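You operate a simulated robot arm through the tools that you are given. There is no shell and no other tool. Be economical: measure what you need, move in short steps, check, and stop when the job is done.

Carry out the task below with a simulated robot arm. There is one attempt and no reset: what you move stays moved.

## Task
Switch the bath off, dial back to 30, move the teal cup to the purple mat and close the lid.
Fine: switch OFF first; leave the other cups; leave the drain switch and the teal button. Set down upright: what you pick out.

The check looks at the end state, three seconds after you hand in, the way a careful person would. Anything else that was tipped, shoved, dropped, spilled or broken makes it a failure. Lids that push on must go on centred and level and be pressed home; caps that screw on are set level and turned clockwise until they are tight.

## Robot
A 6-joint arm with a two-finger parallel gripper, fixed in place. Base frame: the origin is at the foot of the arm, x ahead of it, y to its left, z up; the work surface is at about z = 0.86. Readings come in m, degrees, newtons and seconds.
With the tool pointing down near the work surface it reaches from about 0.24 to 0.64 m from the base axis. Its first joint turns from -66.0 to 66.0 degrees. Payload 2.7 kg.
The tool frame sits at the grasp point between the pads (the TCP): z along the fingers, y along the line on which they close. The tips reach 0.023 m beyond it. The gripper opens to 0.094 m. The fingers are 0.038 m wide and 0.01 m thick; the gripper's body (0.054 by 0.096 m) begins 0.039 m behind the TCP.
Orientation is that of the tool frame in the base frame, as a unit quaternion [w, x, y, z]. With the fingers straight down and closing along the base's y, the tool's x points along the base's -x, its y along +y and its z along -z.

## Interface
- The arm moves only by the tool arm_command. Its argument "series" is a list of rows, each a list of 7 numbers: the closure in counts, from 0 (fully open) to 255 (shut), then the shift along the tool's x, y, z in units of 20 mm (1.0 is 20 mm), then the turn, a rotation vector about the tool's x, y, z in units of 4 degrees (1.0 is 4 degrees). In form: [[claw, x, y, z, ax, ay, az], ...]. A call has 1 to 8 rows; each row shifts and turns the commanded pose from where the row before left it, along the tool's axes as they then stand. A call with a number of a shift or a turn outside -1 to 1 is refused whole. Rows are played at 5 a second. More than 0.05 m and 8.6 degrees between two rows, or a gripper value outside its range, and nothing of the call is played. A pose out of reach is approached as far as the arm can. The call stops where the force on the tool passes 40 N (or 10 N more than at its start, if that is more) or the arm is blocked; 0.2 s more then pass. Each finger travels about 0.045 m/s and halts on what it meets, pressing with about 35 N; the grip force reading is that of the motor and also rises with nothing between the fingers. The clock runs only during rows and for 0.2 s after the last one: add rows that do not move to give the fingers time. It gives the time, the measured TCP pose, the force on the tool (base axes), the opening and the grip force at its end, in the units of the frame above (readings bear some noise), with the torque about the TCP (base axes, N m) and any sound that the robot's microphone picked up, and new pictures: "views" is both (left out), scene, wrist or none.
- Cameras (640 x 400 px; columns grow to the right, rows downward): "scene" is fixed at [0.0688, -0.423, 1.4113]; the picture's right is [0.85, -0.53, 0.00], its down [-0.27, -0.42, -0.87] and it looks along [0.46, 0.73, -0.50] (base axes); focal length 355 px, centre (320, 200). "wrist" rides on the gripper at [0.087, 0.016, -0.074] in the tool frame; the picture's right is [-0.18, 0.98, 0.00], its down [-0.58, -0.11, -0.81] and it looks along [-0.79, -0.15, 0.59] (tool axes); focal length 243 px, centre (320, 200). There is no depth. A picture from a camera that has moved, and an enlarged one, comes with that camera's place and axes in the base frame and with its lens.
- enlarge(camera, box): a new picture of the part [left, top, right, bottom] of that camera's present view, enlarged. The clock stands still meanwhile.
- hand_in(): hands the job in; it is judged then, once.

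Work in short steps. Places have to be worked out from the pictures, the camera data and where the tool is seen: move nearer, look again, correct. Check each grasp and each placing, and mend what went wrong. You have 120 turns and 200 pictures in all, those below and enlarged ones among them. Open the gripper and draw the arm clear of the work before you hand the job in, unless the task says otherwise; then end with one line.

The tools are called after "Call:" as a command line: name --pt "numbers of a row" for each row, then --argument value for the rest, lists and objects as JSON in quotes. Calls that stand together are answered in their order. arm_command: Moves the arm, as the interface text tells. Its arguments: {"type":"object","properties":{"series":{"type":"array","items":{"type":"array","items":{"type":"number"}}},"views":{"type":"string","enum":["both","scene","wrist","none"]}},"required":["series"]} The other tools are called the same way: enlarge (camera, box) takes an enlarged picture of a part of a camera's view; hand_in () hands the job in.

At the start:

```text
time: 0.0
ee_pos: [0.3759, 0.2137, 1.1629]
tcp_rot: [0.0, 0.0, 1.0, 0.0]
contact_force: [-0.3, -0.8, -0.6]
torque: [0.0, 0.01, 0.01]
width: 0.0941
grip_force: 0.0
```

scene: 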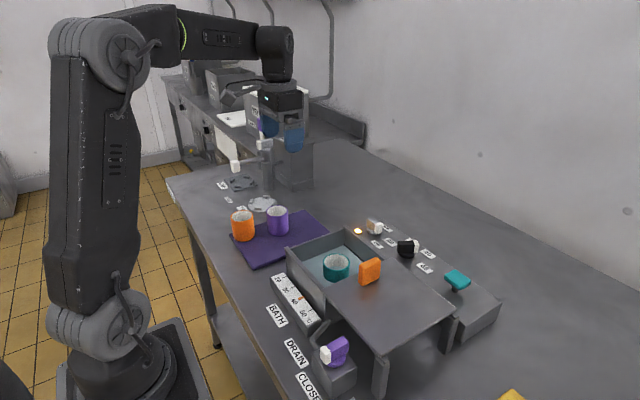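
wrist: 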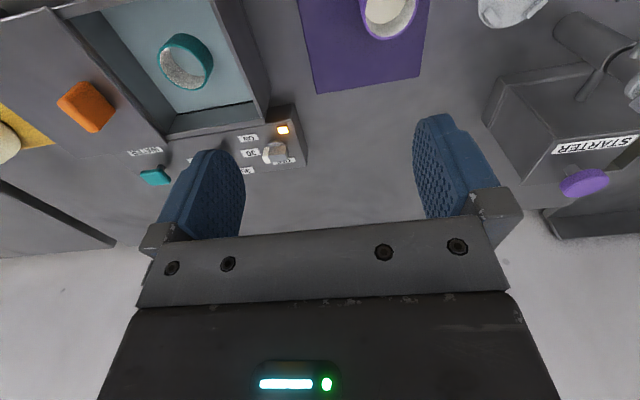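

The scene shows a bath with a sliding lid (orange handle), a teal cup in it, a panel with controls and a purple mat. I'll enlarge for details.

Call:
enlarge --camera "scene" --box '[340, 200, 500, 300]'

Call:
enlarge --camera "scene" --box '[220, 190, 420, 400]'

Call:
enlarge --camera "wrist" --box '[120, 80, 320, 200]'

```text
4.00 times, centred on (420, 250) of scene
camera zoom: at [0.0688, -0.423, 1.4113], right [0.85, -0.53, 0.0], down [-0.27, -0.42, -0.87], along [0.46, 0.73, -0.5], focal length 1420 px, centre (-80, 0)
```

zoom: 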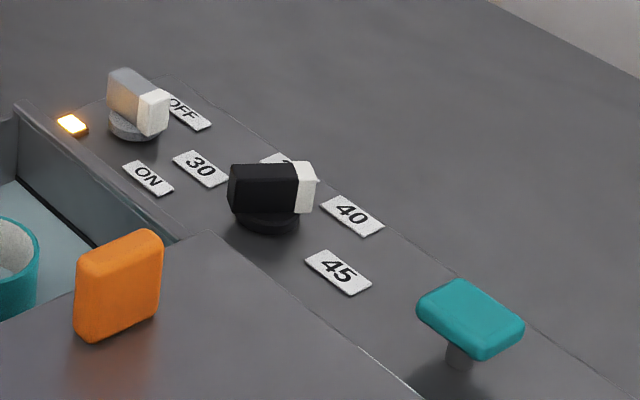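

```text
1.90 times, centred on (320, 295) of scene
camera zoom: at [0.0688, -0.423, 1.4113], right [0.85, -0.53, 0.0], down [-0.27, -0.42, -0.87], along [0.46, 0.73, -0.5], focal length 676 px, centre (320, 19)
```

zoom: 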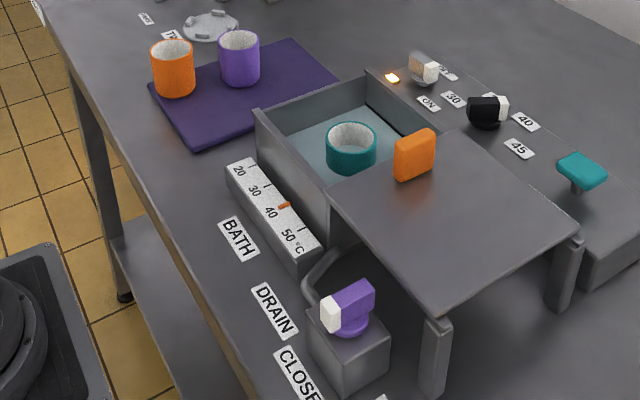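

```text
3.20 times, centred on (220, 140) of wrist
camera zoom: at [0.2896, 0.2302, 1.2354], right [0.18, 0.98, 0.0], down [0.58, -0.11, 0.81], along [0.79, -0.15, -0.59], focal length 776 px, centre (640, 392)
```

zoom: 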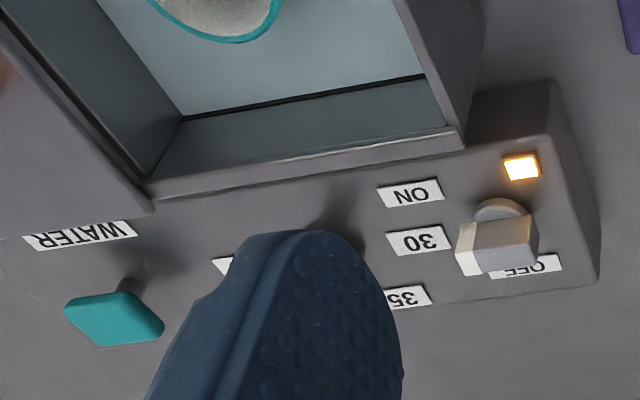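

The power switch seems to be at about (0.556, 0.105), the temperature dial at about (0.555, 0.0) and the cup at about (0.394, 0.04). I'll move nearer to the panel to look.

Call:
arm_command --pt "0 -0.775 -0.84 0.3 0 0 0" --pt "0 -0.775 -0.84 0.3 0 0 0" --pt "0 -0.775 -0.84 0.3 0 0 0" --pt "0 -0.775 -0.84 0.3 0 0 0" --pt "0 -0.775 -0.84 0.3 0 0 0" --pt "0 -0.775 -0.84 0.3 0 0 0" --pt "0 -0.775 -0.84 0.3 0 0 0" --pt "0 0 0 0 0 0 0"

```text
time: 1.8
ee_pos: [0.4838, 0.0976, 1.1194]
tcp_rot: [0.001, 0.0, 1.0, -0.001]
contact_force: [-0.6, 0.2, 0.2]
torque: [0.06, 0.0, 0.01]
width: 0.0941
grip_force: 0.1
camera wrist: at [0.3983, 0.1119, 1.1925], right [0.18, 0.98, 0.0], down [0.58, -0.11, 0.81], along [0.79, -0.15, -0.59], focal length 243 px, centre (320, 200)
```

scene: 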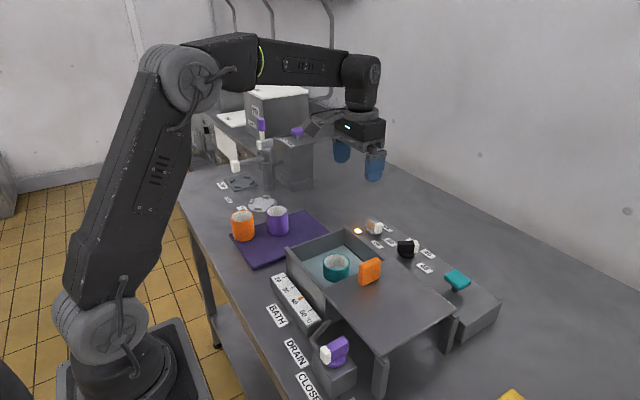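
wrist: 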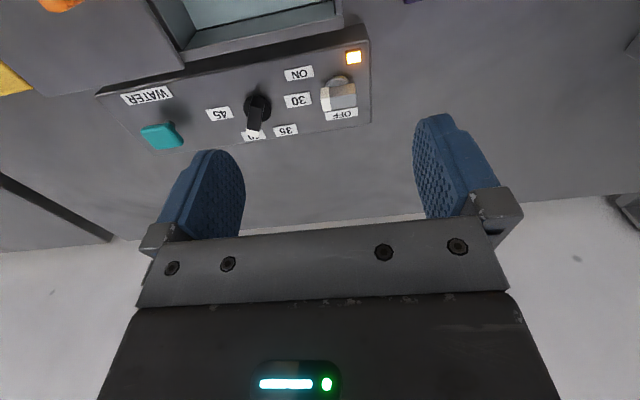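

Call:
enlarge --camera "wrist" --box '[190, 30, 390, 155]'

```text
3.20 times, centred on (290, 92) of wrist
camera zoom: at [0.3983, 0.1119, 1.1925], right [0.18, 0.98, 0.0], down [0.58, -0.11, 0.81], along [0.79, -0.15, -0.59], focal length 776 px, centre (416, 544)
```

zoom: 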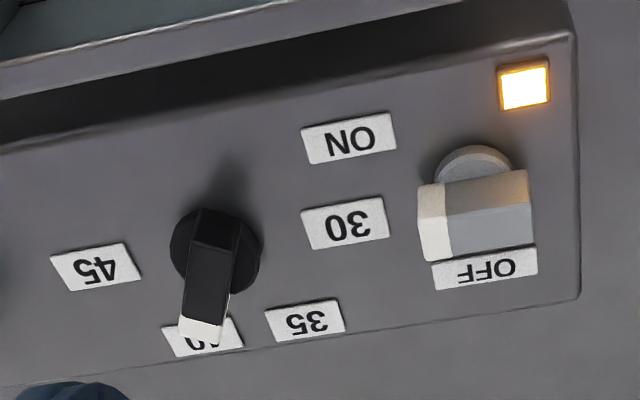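

Panel readings: the switch is at about (0.557, 0.105) with its bar along y, tip toward ON (-y). OFF is on the +x side. The dial is at about (0.561, 0) pointing at 40, with labels in 60° steps and 30 toward +y. I'll move over the switch and start turning the gripper to close along x.

Call:
arm_command --pt "120 -0.91 0.09 0.7 0 0 0" --pt "120 -0.91 0.09 0.7 0 0 0" --pt "120 -0.91 0.09 0.7 0 0 0" --pt "120 -0.91 0.09 0.7 0 0 0" --pt "120 0 0 0 0 0 1" --pt "120 0 0 0 0 0 1" --pt "120 0 0 0 0 0 1" --pt "120 0 0 0 0 0 1" --views "none"

Call:
arm_command --pt "120 0 0 0 0 0 1" --pt "120 0 0 0 0 0 1" --pt "120 0 0 0 0 0 1" --pt "120 0 0 0 0 0 1" --pt "120 0 0 0 0 0 1" --pt "120 0 0 0 0 0 1" --pt "120 0 0 0 0 0 1" --pt "120 0 0 0 0 0 1" --views "none"

Call:
arm_command --pt "120 0 0 0 0 0 1" --pt "120 0 0 0 0 0 1" --pt "120 0 0 0 0 0 1" --pt "120 0 0 0 0 0 1" --pt "120 0 0 0 0 0 1" --pt "120 0 0 0 0 0 1" --pt "120 0 0 0 0 0 1" --pt "120 0 0 0 0 0 1" --views "none"

Call:
arm_command --pt "120 0 0 0 0 0 1" --pt "120 0 0 0 0 0 1" --pt "120 0 0 0 0 0 0.5" --pt "120 0 0 0 0 0 0"

```text
time: 3.6
ee_pos: [0.5568, 0.1034, 1.064]
tcp_rot: [0.0, 0.14, 0.99, 0.0]
contact_force: [0.5, -0.8, 0.6]
torque: [0.0, 0.0, -0.02]
width: 0.0496
grip_force: 0.1
```

```text
time: 5.4
ee_pos: [0.5565, 0.103, 1.0644]
tcp_rot: [0.0, 0.407, 0.914, 0.0]
contact_force: [0.3, 0.2, 0.1]
torque: [-0.01, 0.01, 0.01]
width: 0.0501
grip_force: 0.0
```

```text
time: 7.2
ee_pos: [0.5564, 0.103, 1.065]
tcp_rot: [0.0, 0.644, 0.765, 0.0]
contact_force: [-0.1, 1.1, -0.5]
torque: [-0.01, -0.01, 0.0]
width: 0.0494
grip_force: 0.1
```

```text
time: 8.2
ee_pos: [0.5583, 0.1037, 1.0632]
tcp_rot: [0.0, 0.707, 0.707, 0.0]
contact_force: [0.9, -0.5, -0.8]
torque: [-0.02, -0.01, 0.0]
width: 0.0496
grip_force: 0.0
camera wrist: at [0.574, 0.1904, 1.1373], right [0.98, -0.18, 0.0], down [-0.11, -0.58, 0.81], along [-0.15, -0.79, -0.59], focal length 243 px, centre (320, 200)
```

scene: 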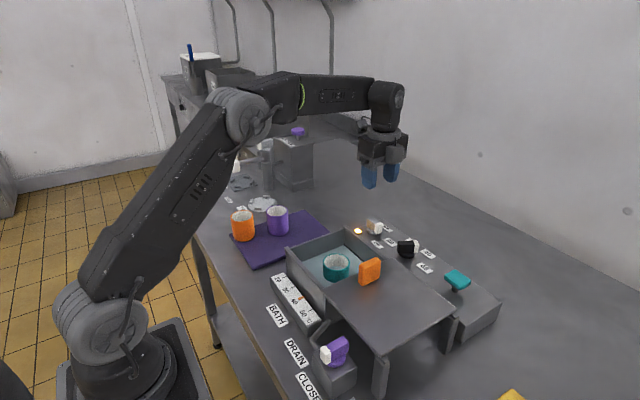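
wrist: 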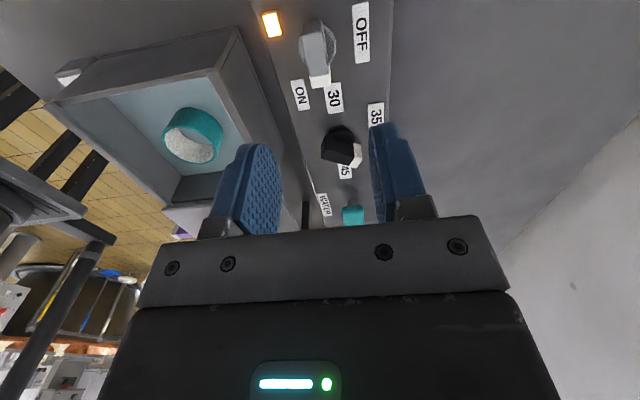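

Call:
enlarge --camera "wrist" --box '[250, 0, 410, 100]'

```text
4.00 times, centred on (330, 50) of wrist
camera zoom: at [0.574, 0.1904, 1.1373], right [0.98, -0.18, 0.0], down [-0.11, -0.58, 0.81], along [-0.15, -0.79, -0.59], focal length 970 px, centre (280, 800)
```

zoom: 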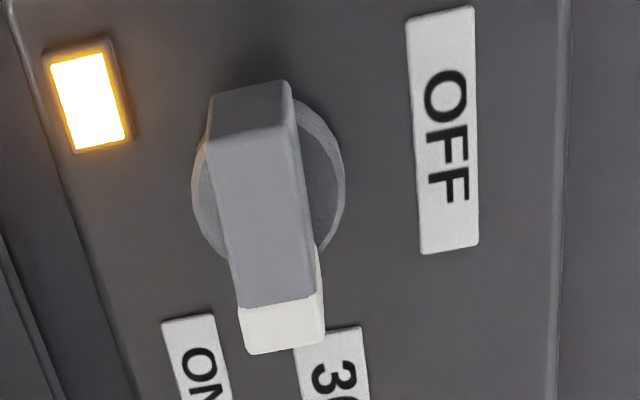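

The bar's centre is at about (0.5555, 0.1045), top near z 0.94. I'll descend with the fingers straddling it.

Call:
arm_command --pt "120 0.05 -0.05 1 0 0 0" --pt "120 0 0 1 0 0 0" --pt "120 0 0 1 0 0 0" --pt "120 0 0 1 0 0 0" --pt "120 0 0 0.9 0 0 0" --pt "120 0 0 0.5 0 0 0" --pt "120 0 0 0.5 0 0 0" --pt "120 0 0 0 0 0 0"

```text
time: 10.0
ee_pos: [0.5559, 0.1041, 0.9474]
tcp_rot: [0.0, 0.707, 0.707, 0.0]
contact_force: [-0.6, -0.3, 0.8]
torque: [-0.01, 0.0, 0.04]
width: 0.0497
grip_force: 0.1
camera wrist: at [0.5727, 0.1909, 1.0199], right [0.98, -0.18, 0.0], down [-0.11, -0.58, 0.81], along [-0.15, -0.79, -0.59], focal length 243 px, centre (320, 200)
```

scene: 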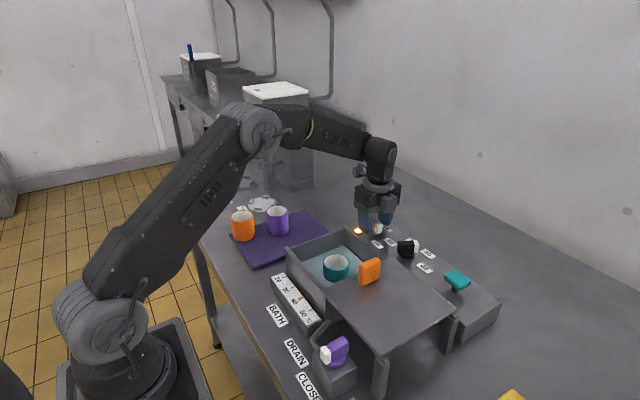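
wrist: 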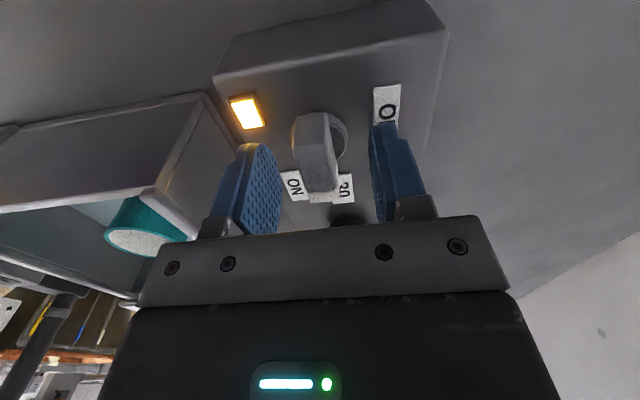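

The bar is centred between the fingers, so I'll close on it.

Call:
arm_command --pt "220 0 0 0 0 0 0" --pt "240 0 0 0 0 0 0" --pt "240 0 0 0 0 0 0" --pt "240 0 0 0 0 0 0" --pt "240 0 0 0 0 0 0"

```text
time: 11.2
ee_pos: [0.5558, 0.1056, 0.947]
tcp_rot: [-0.001, 0.707, 0.707, 0.0]
contact_force: [-17.7, -2.1, 4.5]
torque: [0.14, -0.03, 0.0]
width: 0.0159
grip_force: 44.8
camera wrist: at [0.5719, 0.191, 1.0202], right [0.98, -0.18, 0.0], down [-0.11, -0.58, 0.81], along [-0.15, -0.79, -0.59], focal length 243 px, centre (320, 200)
```

scene: 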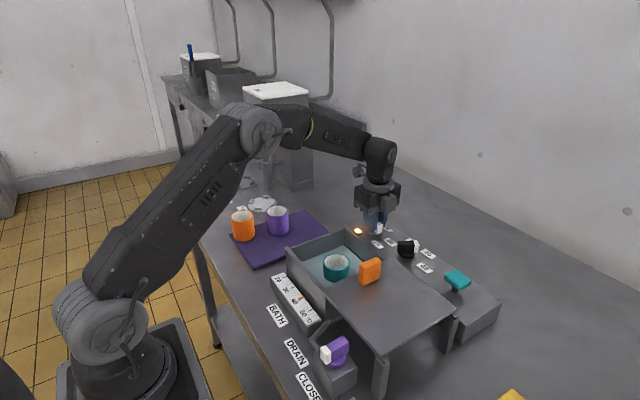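
wrist: 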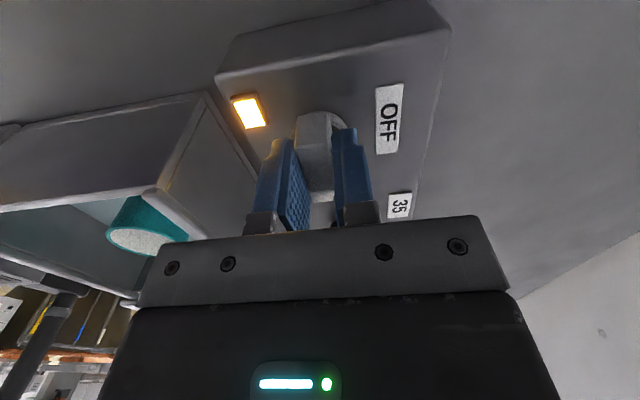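

Gripped at 16 mm, with a side load of about -18 N along x. I'll relax that by 1.5 mm, then turn counter-clockwise toward OFF.

Call:
arm_command --pt "240 0 -0.08 0 0 0 0" --pt "240 0 0 0 0 0 -1" --pt "240 0 0 0 0 0 -1" --pt "240 0 0 0 0 0 -1" --views "wrist"

```text
time: 12.2
ee_pos: [0.5545, 0.1052, 0.9465]
tcp_rot: [0.001, 0.628, 0.778, 0.001]
contact_force: [4.0, -2.5, -0.7]
torque: [0.27, 0.13, 0.0]
width: 0.0158
grip_force: 44.8
camera wrist: at [0.5531, 0.1924, 1.0203], right [1.0, 0.03, 0.0], down [0.01, -0.59, 0.81], along [0.02, -0.81, -0.59], focal length 243 px, centre (320, 200)
```

wrist: 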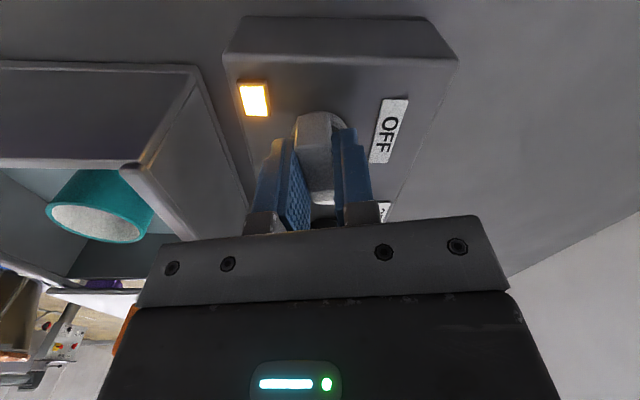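

It turns easily, with the knob following. I'll carry on.

Call:
arm_command --pt "240 0 0 0 0 0 -1" --pt "240 0 0 0 0 0 -1" --pt "240 0 0 0 0 0 -1" --pt "240 0 0 0 0 0 -1" --pt "240 0 0 0 0 0 -1" --pt "240 0 0 0 0 0 -1" --pt "240 0 0 0 0 0 -1" --pt "240 0 0 0 0 0 -1" --views "none"

Call:
arm_command --pt "240 0 0 0 0 0 -1" --pt "240 0 0 0 0 0 -1" --pt "240 0 0 0 0 0 -1" --pt "240 0 0 0 0 0 -1" --pt "240 0 0 0 0 0 -1" --pt "240 0 0 0 0 0 -1" --pt "240 0 0 0 0 0 -1"

```text
time: 14.0
ee_pos: [0.5541, 0.1029, 0.9475]
tcp_rot: [0.002, 0.39, 0.921, 0.001]
contact_force: [14.3, 1.0, 7.3]
torque: [0.01, -0.11, -0.03]
width: 0.016
grip_force: 45.2
```

```text
time: 15.6
ee_pos: [0.5562, 0.1054, 0.9463]
tcp_rot: [0.001, 0.156, 0.988, 0.0]
contact_force: [16.4, -2.7, 12.9]
torque: [0.27, 0.52, 0.0]
width: 0.0161
grip_force: 45.5
camera wrist: at [0.4781, 0.1466, 1.0201], right [0.48, 0.88, 0.0], down [0.52, -0.28, 0.81], along [0.71, -0.38, -0.59], focal length 243 px, centre (320, 200)
```

scene: 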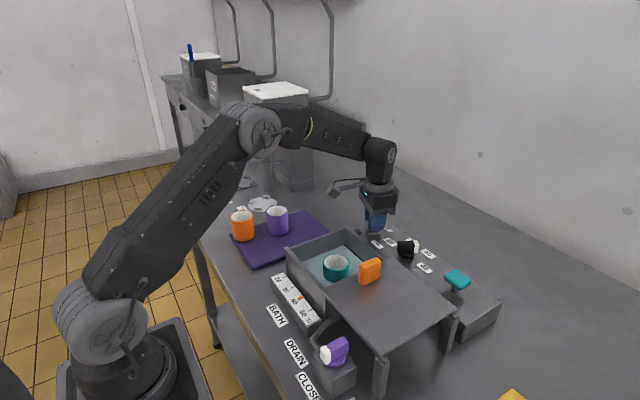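
wrist: 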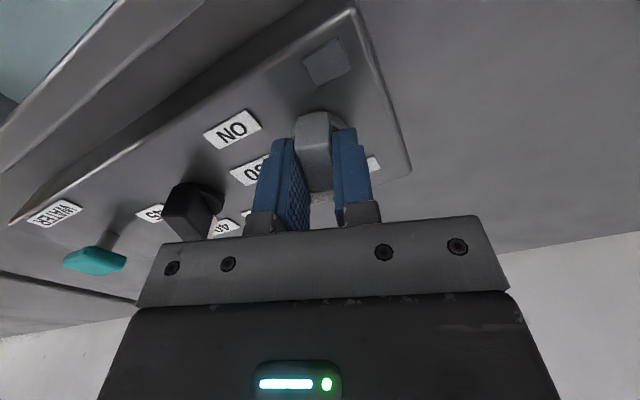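

The lamp is off. I'll finish the turn so the pointer faces OFF squarely.

Call:
arm_command --pt "240 0 0 0 0 0 -1" --pt "240 0 0 0 0 0 -1" --pt "240 0 0 0 0 0 -1" --pt "240 0 0 0 0 0 -1" --pt "240 0 0 0 0 0 -0.5" --pt "240 0 0 0 0 0 0" --views "wrist"

```text
time: 17.0
ee_pos: [0.5562, 0.1049, 0.9466]
tcp_rot: [0.001, -0.001, 1.0, 0.0]
contact_force: [5.5, -2.3, 12.2]
torque: [-0.05, -1.61, -0.07]
width: 0.0159
grip_force: 45.1
camera wrist: at [0.469, 0.1208, 1.0201], right [0.18, 0.98, 0.0], down [0.58, -0.11, 0.81], along [0.79, -0.15, -0.59], focal length 243 px, centre (320, 200)
```

wrist: 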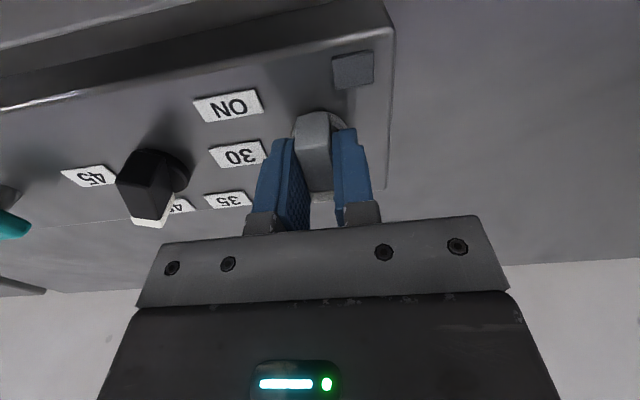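

The pointer now faces +x toward OFF. I'll release and lift straight up.

Call:
arm_command --pt "120 0 0 0 0 0 0" --pt "120 0 0 0 0 0 0" --pt "120 0 0 0 0 0 0" --pt "120 0 0 -0.8 0 0 0" --pt "120 0 0 -1 0 0 0" --pt "120 0 0 -1 0 0 0" --pt "120 0 0 -1 0 0 0" --pt "120 0 0 -1 0 0 0"

Call:
enlarge --camera "wrist" --box '[200, 20, 400, 145]'

```text
time: 18.8
ee_pos: [0.5544, 0.1049, 1.0437]
tcp_rot: [0.0, 0.0, 1.0, 0.0]
contact_force: [0.8, 0.0, -0.2]
torque: [-0.01, -0.02, -0.02]
width: 0.0496
grip_force: 0.1
camera wrist: at [0.4684, 0.122, 1.117], right [0.18, 0.98, 0.0], down [0.58, -0.11, 0.81], along [0.79, -0.15, -0.59], focal length 243 px, centre (320, 200)
```

scene: 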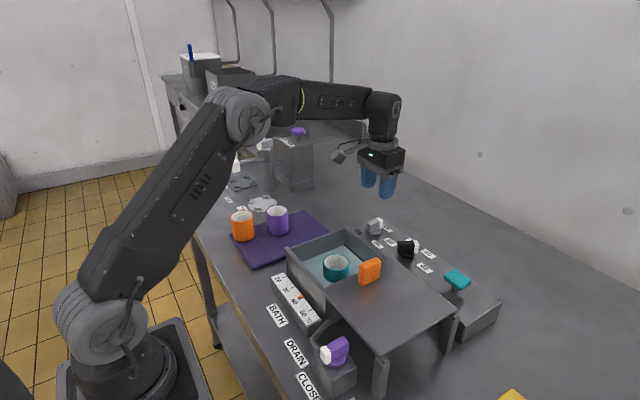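
wrist: 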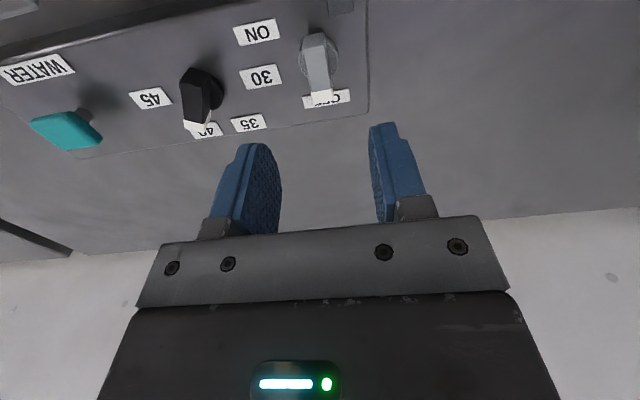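

```text
3.20 times, centred on (300, 82) of wrist
camera zoom: at [0.4684, 0.122, 1.117], right [0.18, 0.98, 0.0], down [0.58, -0.11, 0.81], along [0.79, -0.15, -0.59], focal length 776 px, centre (384, 576)
```

zoom: 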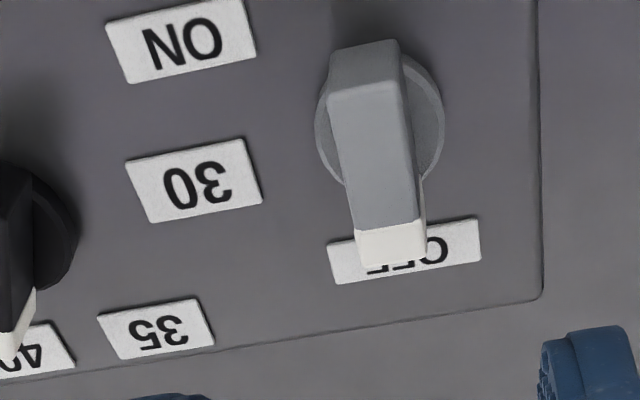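

The switch points at OFF and the lamp is dark. Next I'll move over the dial and yaw 30° clockwise to align with its bar.

Call:
arm_command --pt "120 -0.06 -0.88 0 0 0 0" --pt "120 -0.06 -0.88 0 0 0 0" --pt "120 -0.06 -0.88 0 0 0 0" --pt "120 -0.06 -0.88 0 0 0 0" --pt "120 -0.06 -0.88 0 0 0 0" --pt "120 -0.03 -0.88 0 0 0 0" --pt "120 0 0 0 0 0 1" --pt "120 0 0 0 0 0 1" --views "none"

Call:
arm_command --pt "120 0 0 0 0 0 1" --pt "120 0 0 0 0 0 1" --pt "120 0 0 0 0 0 1" --pt "120 0 0 0 0 0 1" --pt "120 0 0 0 0 0 1" --pt "120 0 0 0 0 0 0.5" --pt "120 0 0 0 0 0 0"

Call:
enlarge --camera "wrist" --box '[240, 0, 400, 100]'

```text
time: 20.6
ee_pos: [0.5619, -0.0007, 1.0429]
tcp_rot: [-0.001, 0.071, 0.997, 0.0]
contact_force: [0.5, 0.0, 1.0]
torque: [0.02, -0.01, -0.02]
width: 0.0499
grip_force: 0.0
```

```text
time: 22.2
ee_pos: [0.561, -0.0019, 1.0422]
tcp_rot: [0.0, 0.259, 0.966, 0.0]
contact_force: [-0.2, 0.2, -0.6]
torque: [0.0, -0.01, 0.02]
width: 0.0498
grip_force: 0.1
camera wrist: at [0.4946, 0.0566, 1.1159], right [0.65, 0.76, 0.0], down [0.45, -0.39, 0.81], along [0.61, -0.53, -0.59], focal length 243 px, centre (320, 200)
```

scene: 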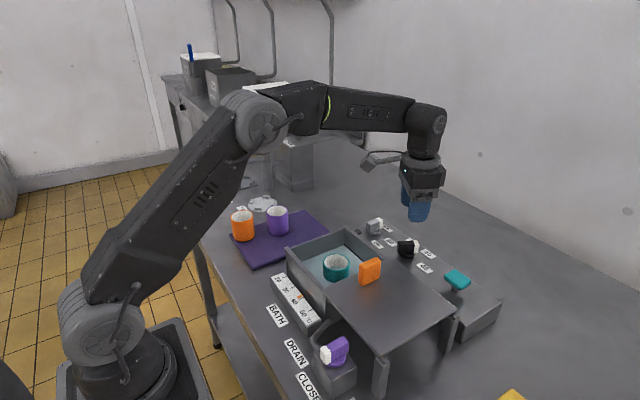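
wrist: 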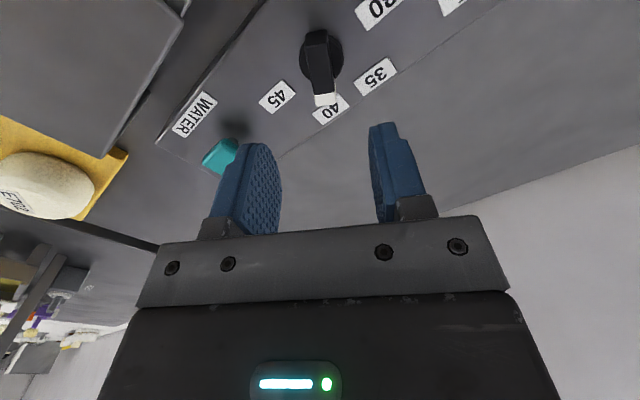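

```text
4.00 times, centred on (320, 50) of wrist
camera zoom: at [0.4946, 0.0566, 1.1159], right [0.65, 0.76, 0.0], down [0.45, -0.39, 0.81], along [0.61, -0.53, -0.59], focal length 970 px, centre (320, 800)
```

zoom: 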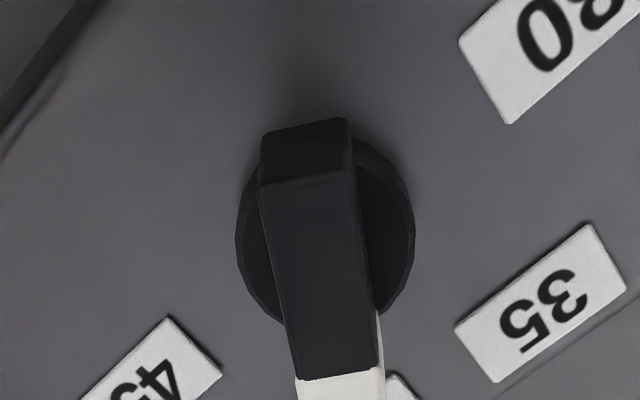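

The dial's centre is at about (0.563, -0.001) and the bar lines up with the gripper. I'll descend and close.

Call:
arm_command --pt "120 -0.08 0.04 1 0 0 0" --pt "120 0 0 1 0 0 0" --pt "120 0 0 1 0 0 0" --pt "120 0 0 1 0 0 0" --pt "120 0 0 0.8 0 0 0" --pt "120 0 0 0 0 0 0" --views "wrist"

Call:
arm_command --pt "240 0 0 0 0 0 0" --pt "240 0 0 0 0 0 0" --pt "240 0 0 0 0 0 0" --pt "240 0 0 0 0 0 0" --pt "240 0 0 0 0 0 0" --views "wrist"

```text
time: 23.6
ee_pos: [0.5619, -0.0003, 0.9462]
tcp_rot: [0.0, 0.26, 0.966, 0.001]
contact_force: [-1.0, -0.5, 0.6]
torque: [0.01, -0.01, -0.04]
width: 0.0496
grip_force: 0.1
camera wrist: at [0.496, 0.0567, 1.0192], right [0.65, 0.76, 0.0], down [0.45, -0.39, 0.81], along [0.61, -0.52, -0.59], focal length 243 px, centre (320, 200)
```

wrist: 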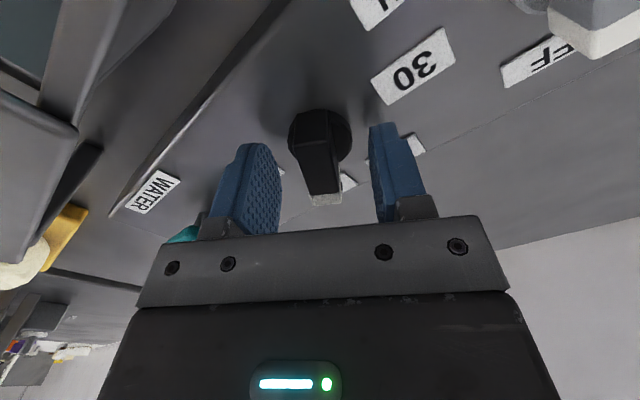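

```text
time: 24.8
ee_pos: [0.5625, 0.0002, 0.9457]
tcp_rot: [0.001, 0.259, 0.966, 0.0]
contact_force: [0.5, 0.7, 0.4]
torque: [-0.06, -0.06, -0.02]
width: 0.0159
grip_force: 44.8
camera wrist: at [0.496, 0.0567, 1.0193], right [0.65, 0.76, 0.0], down [0.45, -0.39, 0.81], along [0.61, -0.52, -0.59], focal length 243 px, centre (320, 200)
```

wrist: 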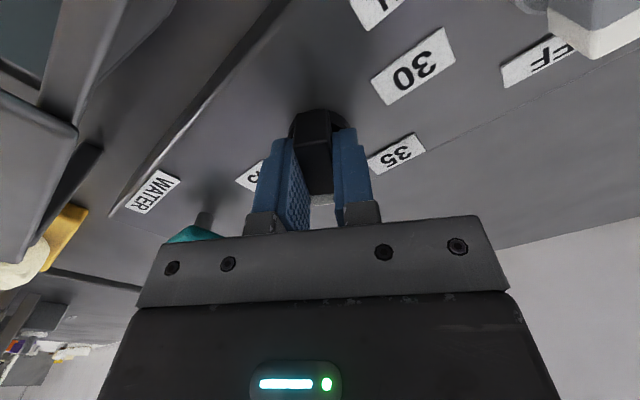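

Centred grip with no side load. I'll turn counter-clockwise, 120° in all.

Call:
arm_command --pt "240 0 0 0 0 0 -1" --pt "240 0 0 0 0 0 -1" --pt "240 0 0 0 0 0 -1" --pt "240 0 0 0 0 0 -1" --pt "240 0 0 0 0 0 -1" --pt "240 0 0 0 0 0 -1" --pt "240 0 0 0 0 0 -1" --pt "240 0 0 0 0 0 -1" --views "none"

Call:
arm_command --pt "240 0 0 0 0 0 -1" --pt "240 0 0 0 0 0 -1" --pt "240 0 0 0 0 0 -1" --pt "240 0 0 0 0 0 -1" --pt "240 0 0 0 0 0 -1" --pt "240 0 0 0 0 0 -1" --pt "240 0 0 0 0 0 -1" --views "both"

```text
time: 26.6
ee_pos: [0.5624, 0.0013, 0.9462]
tcp_rot: [0.0, -0.018, 1.0, 0.0]
contact_force: [7.6, 8.1, -4.4]
torque: [0.06, 1.28, -0.04]
width: 0.016
grip_force: 44.9
```

```text
time: 28.2
ee_pos: [0.5617, 0.0005, 0.9473]
tcp_rot: [0.0, -0.259, 0.966, 0.001]
contact_force: [-6.2, 15.8, -3.2]
torque: [-0.09, 0.62, 0.01]
width: 0.0162
grip_force: 45.1
camera wrist: at [0.4801, -0.0295, 1.0195], right [-0.33, 0.94, 0.0], down [0.56, 0.2, 0.81], along [0.76, 0.27, -0.59], focal length 243 px, centre (320, 200)
```

scene: 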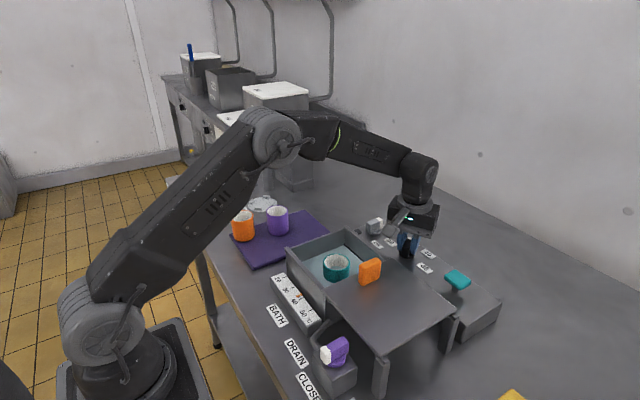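
wrist: 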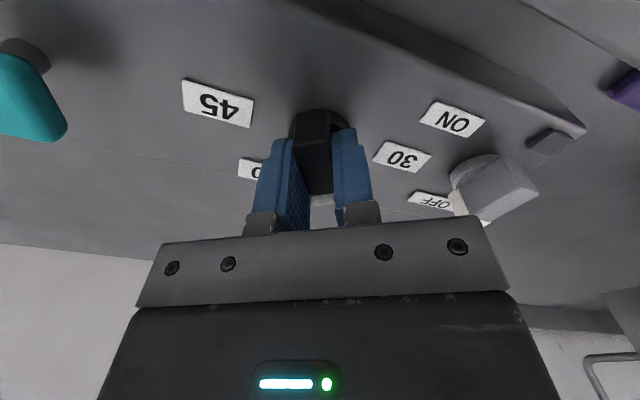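

Halfway, now at 35. I'll relax the side load by 1 mm and continue to 30.

Call:
arm_command --pt "240 0 0.055 0 0 0 0" --pt "240 0 0 0 0 0 -1" --pt "240 0 0 0 0 0 -1" --pt "240 0 0 0 0 0 -1" --pt "240 0 0 0 0 0 -1" --pt "240 0 0 0 0 0 -1" --pt "240 0 0 0 0 0 -1" --pt "240 0 0 0 0 0 -1" --views "none"

Call:
arm_command --pt "240 0 0 0 0 0 -1" --pt "240 0 0 0 0 0 -1" --pt "240 0 0 0 0 0 -1" --pt "240 0 0 0 0 0 -1" --pt "240 0 0 0 0 0 -1" --pt "240 0 0 0 0 0 -1" --pt "240 0 0 0 0 0 -1" --pt "240 0 0 0 0 0 -1" --views "both"

```text
time: 30.0
ee_pos: [0.5621, 0.0001, 0.9463]
tcp_rot: [-0.001, -0.486, 0.874, 0.001]
contact_force: [2.0, 7.1, -17.2]
torque: [0.03, 0.07, -0.03]
width: 0.016
grip_force: 45.2
```

```text
time: 31.8
ee_pos: [0.5621, 0.0005, 0.9472]
tcp_rot: [0.0, 0.707, -0.707, 0.0]
contact_force: [-2.9, 2.6, -11.6]
torque: [-0.13, -0.14, -0.17]
width: 0.0159
grip_force: 44.3
camera wrist: at [0.5465, -0.0864, 1.0194], right [-0.98, 0.18, 0.0], down [0.11, 0.58, 0.81], along [0.15, 0.79, -0.59], focal length 243 px, centre (320, 200)
```

scene: 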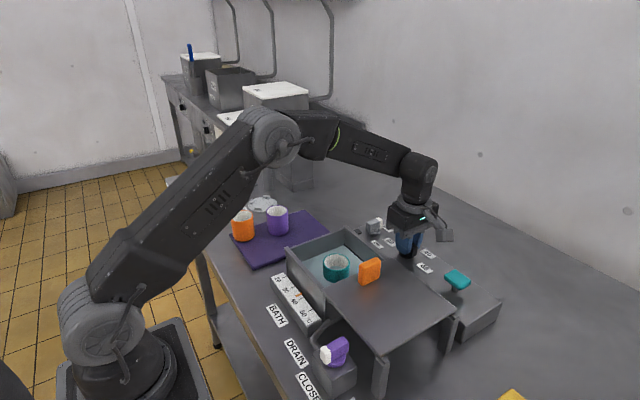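
wrist: 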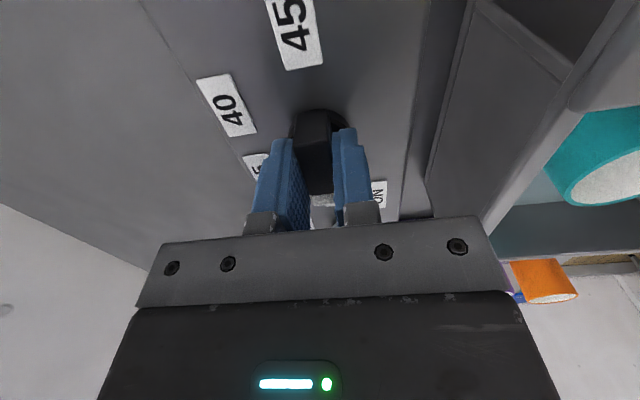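

The yaw is +90°, so the dial should face 30. I'll release, lift and check.

Call:
arm_command --pt "120 0 0 0 0 0 0" --pt "120 0 0 0 0 0 0" --pt "120 0 0 0 0 0 0" --pt "120 0 0 -0.8 0 0 0" --pt "120 0 0 -1 0 0 0" --pt "120 0 0 -1 0 0 0" --pt "120 0 0 -1 0 0 0" --pt "120 0 0 -1 0 0 0"

Call:
enlarge --camera "wrist" --box '[220, 0, 420, 125]'

Call:
enlarge --camera "scene" --box '[260, 200, 420, 320]'

```text
time: 33.6
ee_pos: [0.5627, -0.0006, 1.043]
tcp_rot: [-0.001, -0.706, 0.708, 0.0]
contact_force: [0.1, 0.2, -0.1]
torque: [0.01, -0.01, 0.0]
width: 0.0497
grip_force: 0.0
camera wrist: at [0.5473, -0.0872, 1.1159], right [-0.98, 0.18, 0.0], down [0.11, 0.58, 0.81], along [0.15, 0.79, -0.59], focal length 243 px, centre (320, 200)
```

scene: 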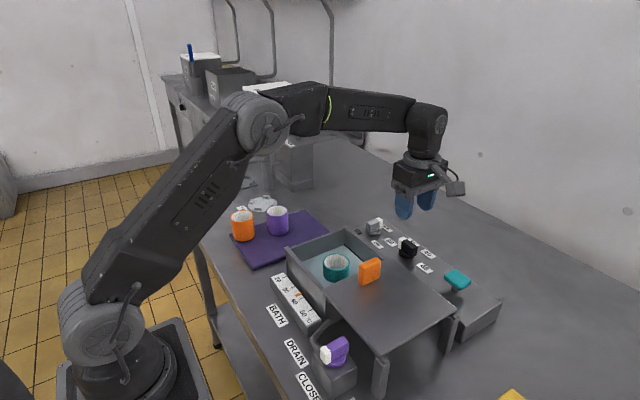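
wrist: 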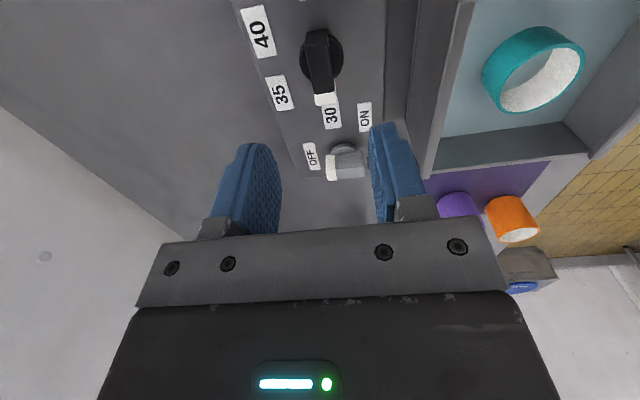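

```text
3.20 times, centred on (320, 62) of wrist
camera zoom: at [0.5473, -0.0872, 1.1159], right [-0.98, 0.18, 0.0], down [0.11, 0.58, 0.81], along [0.15, 0.79, -0.59], focal length 776 px, centre (320, 640)
```

zoom: 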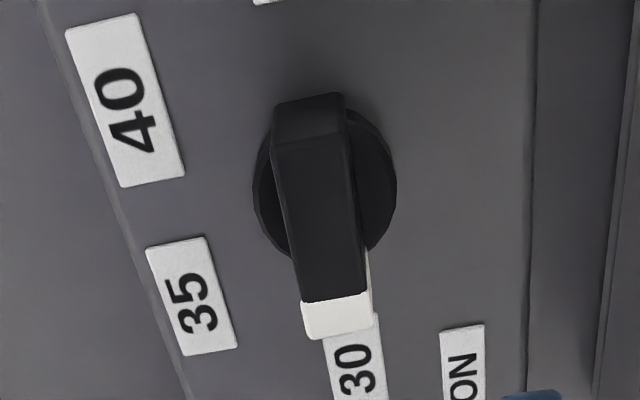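

```text
3.33 times, centred on (340, 260) of scene
camera zoom: at [0.0688, -0.423, 1.4113], right [0.85, -0.53, 0.0], down [-0.27, -0.42, -0.87], along [0.46, 0.73, -0.5], focal length 1183 px, centre (253, 0)
```

zoom: 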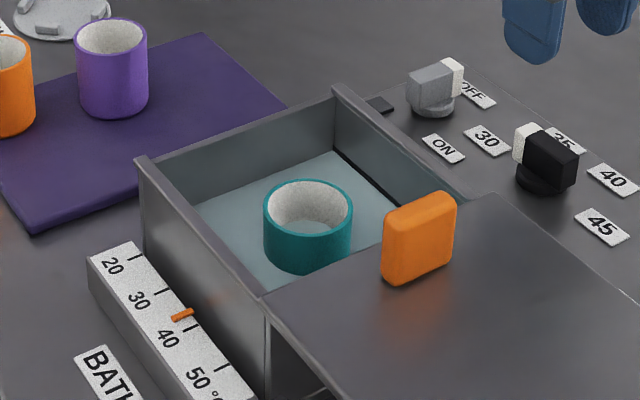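

The dial points at 30. The teal cup is at about (0.405, 0.04), rim near z 0.93. I'll move above it, turn back to yaw 0 and open fully.

Call:
arm_command --pt "120 -0.25 0.98 -0.3 0 0 0" --pt "120 -0.25 0.98 -0.3 0 0 0" --pt "120 -0.25 0.98 -0.3 0 0 0" --pt "120 -0.25 0.98 -0.3 0 0 0" --pt "120 -0.25 0.98 -0.3 0 0 0" --pt "120 -0.25 0.98 -0.3 0 0 0" --pt "120 -0.25 0.98 -0.3 0 0 0" --pt "120 -0.25 0.98 -0.3 0 0 0" --views "none"

Call:
arm_command --pt "0 0 0 0 0 0 1" --pt "0 0 0 0 0 0 1" --pt "0 0 0 0 0 0 1" --pt "0 0 0 0 0 0 1" --pt "0 0 0 0 0 0 1" --pt "0 0 0 0 0 0 1" --pt "0 0 0 0 0 0 1" --pt "0 0 0 0 0 0 1" --views "none"

Call:
arm_command --pt "0 0 0 0 0 0 1" --pt "0 0 0 0 0 0 1" --pt "0 0 0 0 0 0 1" --pt "0 0 0 0 0 0 1" --pt "0 0 0 0 0 0 1" --pt "0 0 0 0 0 0 1" --pt "0 0 0 0 0 0 1" --pt "0 0 0 0 0 0 1" --views "none"

Call:
arm_command --pt "0 0 0 0 0 0 1" --pt "0 0 0 0 0 0 1" --pt "0 0 0 0 0 0 1" --pt "0 0 0 0 0 0 1" --pt "0 0 0 0 0 0 1" --pt "0 0 0 0 0 0 1" --pt "0 0 0 0 0 0 0.5" --pt "0 0 0 0 0 0 0"

```text
time: 35.4
ee_pos: [0.4049, 0.0401, 1.0901]
tcp_rot: [0.0, 0.707, -0.707, 0.001]
contact_force: [0.0, -0.1, -0.3]
torque: [0.0, -0.02, 0.01]
width: 0.0498
grip_force: 0.0
```

```text
time: 37.2
ee_pos: [0.4046, 0.0399, 1.0902]
tcp_rot: [-0.001, -0.484, 0.875, 0.0]
contact_force: [-0.4, -0.3, -1.3]
torque: [0.01, 0.04, -0.03]
width: 0.094
grip_force: 0.1
```

```text
time: 39.0
ee_pos: [0.4052, 0.0391, 1.0907]
tcp_rot: [0.0, -0.224, 0.975, 0.0]
contact_force: [-0.5, 0.4, 0.4]
torque: [0.01, -0.03, -0.02]
width: 0.094
grip_force: 0.1
```

```text
time: 40.8
ee_pos: [0.4049, 0.0404, 1.0906]
tcp_rot: [0.0, -0.001, 1.0, 0.0]
contact_force: [0.7, 0.1, -0.1]
torque: [0.02, 0.02, 0.01]
width: 0.0943
grip_force: 0.0
camera wrist: at [0.3193, 0.0562, 1.1638], right [0.18, 0.98, 0.0], down [0.58, -0.11, 0.81], along [0.79, -0.15, -0.59], focal length 243 px, centre (320, 200)
```

scene: 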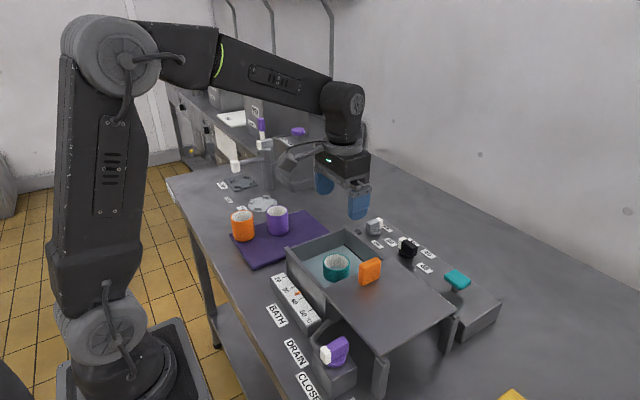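
wrist: 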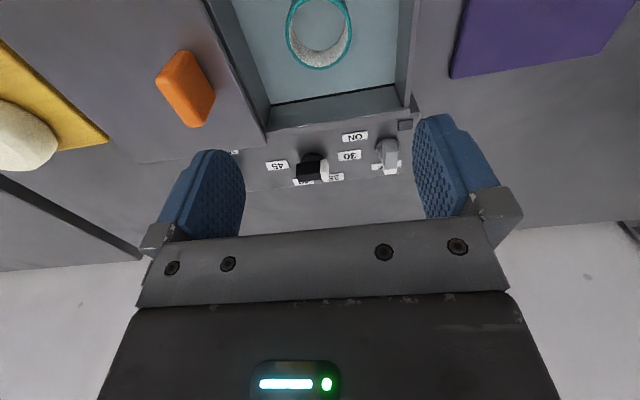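

The cup is aligned in y. I'll descend part-way with the gripper at about 80 mm and check x.

Call:
arm_command --pt "38 0.1 0 1 0 0 0" --pt "38 0.1 0 1 0 0 0" --pt "38 0 0 1 0 0 0" --pt "38 0 0 1 0 0 0" --pt "38 0 0 1 0 0 0" --pt "38 0 0 0 0 0 0"

```text
time: 42.2
ee_pos: [0.4027, 0.0403, 0.9909]
tcp_rot: [-0.001, 0.0, 1.0, 0.0]
contact_force: [0.5, -0.4, 0.0]
torque: [0.0, 0.01, -0.01]
width: 0.0797
grip_force: 0.0
camera wrist: at [0.316, 0.0556, 1.0644], right [0.18, 0.98, 0.0], down [0.58, -0.11, 0.81], along [0.79, -0.15, -0.59], focal length 243 px, centre (320, 200)
```

scene: 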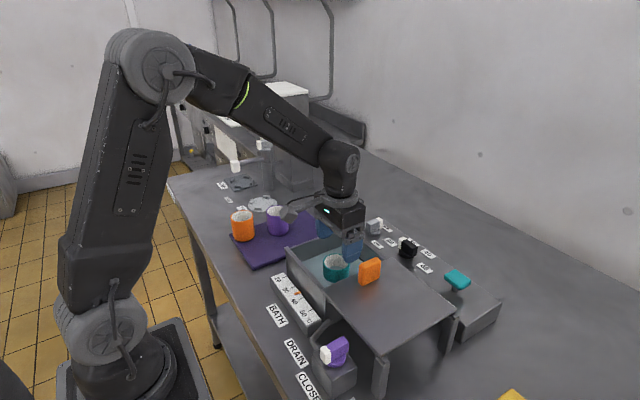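
wrist: 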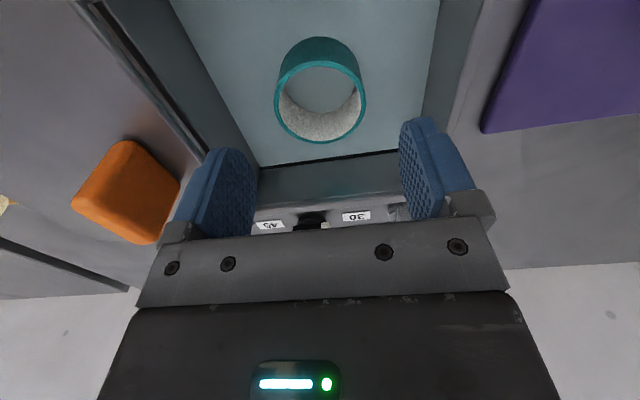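

The rim centre is at about (0.398, 0.041), z about 0.931, diameter about 55 mm. I'll correct 4 mm in x and descend to the grasp height.

Call:
arm_command --pt "38 0.2 0.03 0.5 0 0 0" --pt "38 0 0 0.8 0 0 0" --pt "38 0 0 0.8 0 0 0" --pt "38 0 0 0.8 0 0 0" --pt "38 0 0 0.5 0 0 0" --pt "38 0 0 0.5 0 0 0" --pt "38 0 0 0 0 0 0"

```text
time: 43.8
ee_pos: [0.3974, 0.0414, 0.9115]
tcp_rot: [0.0, 0.0, 1.0, 0.0]
contact_force: [-0.3, 0.2, 0.1]
torque: [-0.02, -0.04, -0.04]
width: 0.0799
grip_force: 0.1
camera wrist: at [0.3116, 0.0569, 0.9849], right [0.18, 0.98, 0.0], down [0.58, -0.11, 0.81], along [0.79, -0.15, -0.59], focal length 243 px, centre (320, 200)
```

scene: 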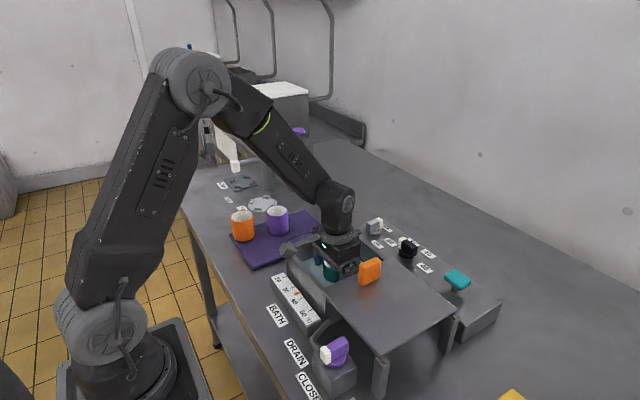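
wrist: 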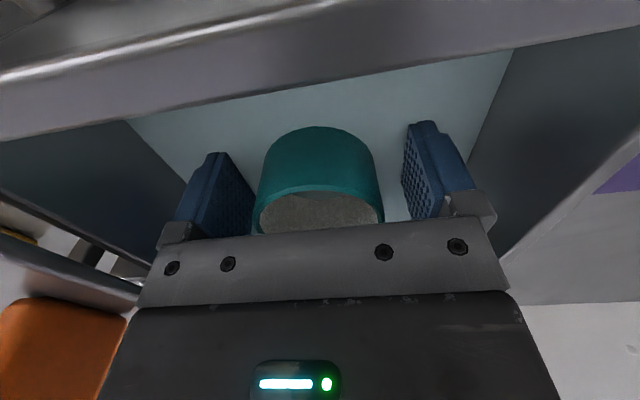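

The cup is centred between the pads, so I'll close on it.

Call:
arm_command --pt "140 0 0 0 0 0 0" --pt "140 0 0 0 0 0 0" --pt "140 0 0 0 0 0 0" --pt "140 0 0 0 0 0 0" --views "wrist"

```text
time: 44.8
ee_pos: [0.3984, 0.0407, 0.9121]
tcp_rot: [0.0, 0.0, 1.0, 0.0]
contact_force: [0.1, -0.9, 1.1]
torque: [0.02, 0.0, -0.02]
width: 0.0538
grip_force: 35.4
camera wrist: at [0.3116, 0.0568, 0.9851], right [0.18, 0.98, 0.0], down [0.58, -0.11, 0.81], along [0.79, -0.15, -0.59], focal length 243 px, centre (320, 200)
```

wrist: 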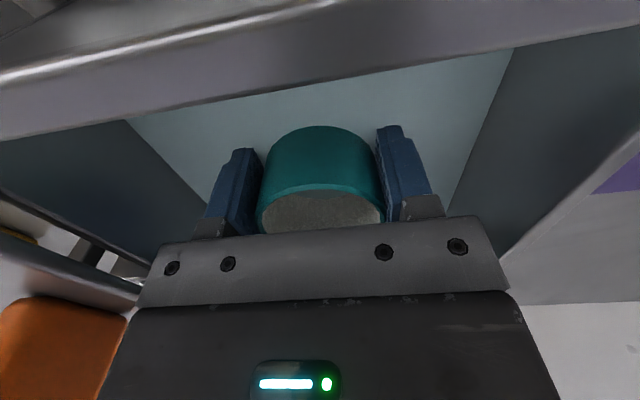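

The cup is gripped at 54 mm. I'll lift slowly, straight up.

Call:
arm_command --pt "140 0 0 -0.4 0 0 0" --pt "140 0 0 -0.6 0 0 0" --pt "140 0 0 -0.8 0 0 0" --pt "140 0 0 -0.8 0 0 0" --pt "140 0 0 -0.8 0 0 0" --pt "140 0 0 -0.8 0 0 0" --pt "140 0 0 -0.8 0 0 0" --pt "140 0 0 -0.6 0 0 0"

```text
time: 46.6
ee_pos: [0.3974, 0.0425, 1.0233]
tcp_rot: [0.0, 0.0, 1.0, 0.0]
contact_force: [0.3, -0.2, 0.2]
torque: [0.0, 0.01, 0.0]
width: 0.0539
grip_force: 35.5
camera wrist: at [0.3116, 0.0575, 1.0971], right [0.18, 0.98, 0.0], down [0.58, -0.11, 0.81], along [0.79, -0.15, -0.59], focal length 243 px, centre (320, 200)
```

scene: 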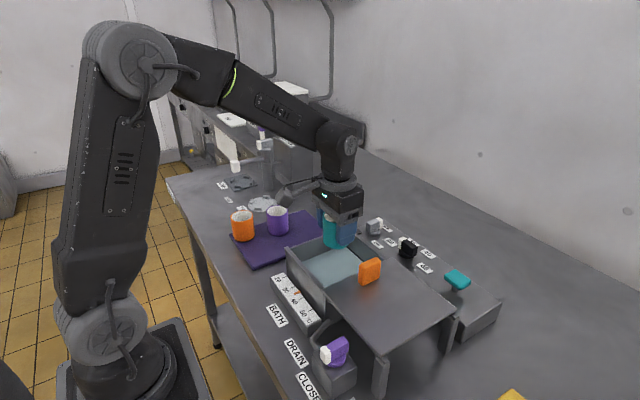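
wrist: 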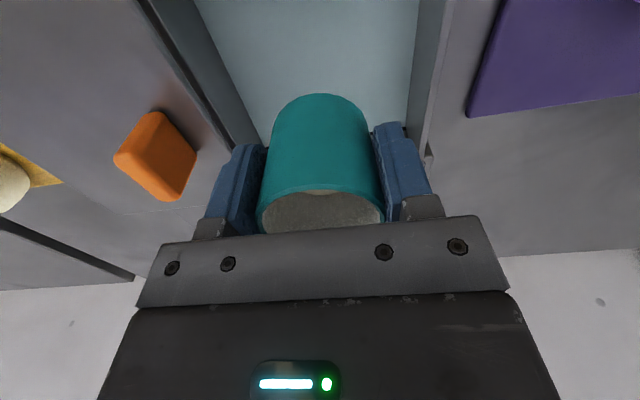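

The cup is lifted. I'll measure its bottom and re-inspect the mat.

Call:
enlarge --camera "scene" --box '[220, 170, 380, 290]'

```text
3.33 times, centred on (300, 230) of scene
camera zoom: at [0.0688, -0.423, 1.4113], right [0.85, -0.53, 0.0], down [-0.27, -0.42, -0.87], along [0.46, 0.73, -0.5], focal length 1183 px, centre (387, 100)
```

zoom: 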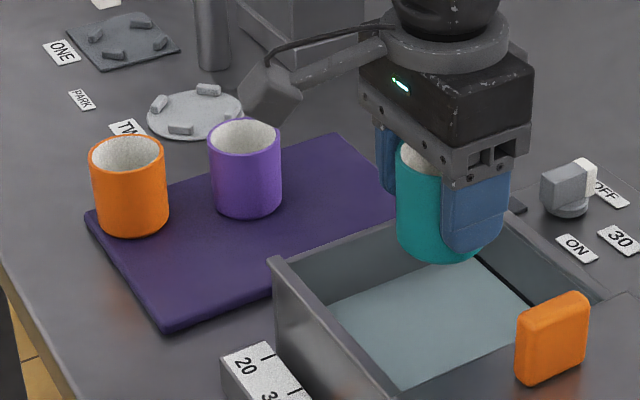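

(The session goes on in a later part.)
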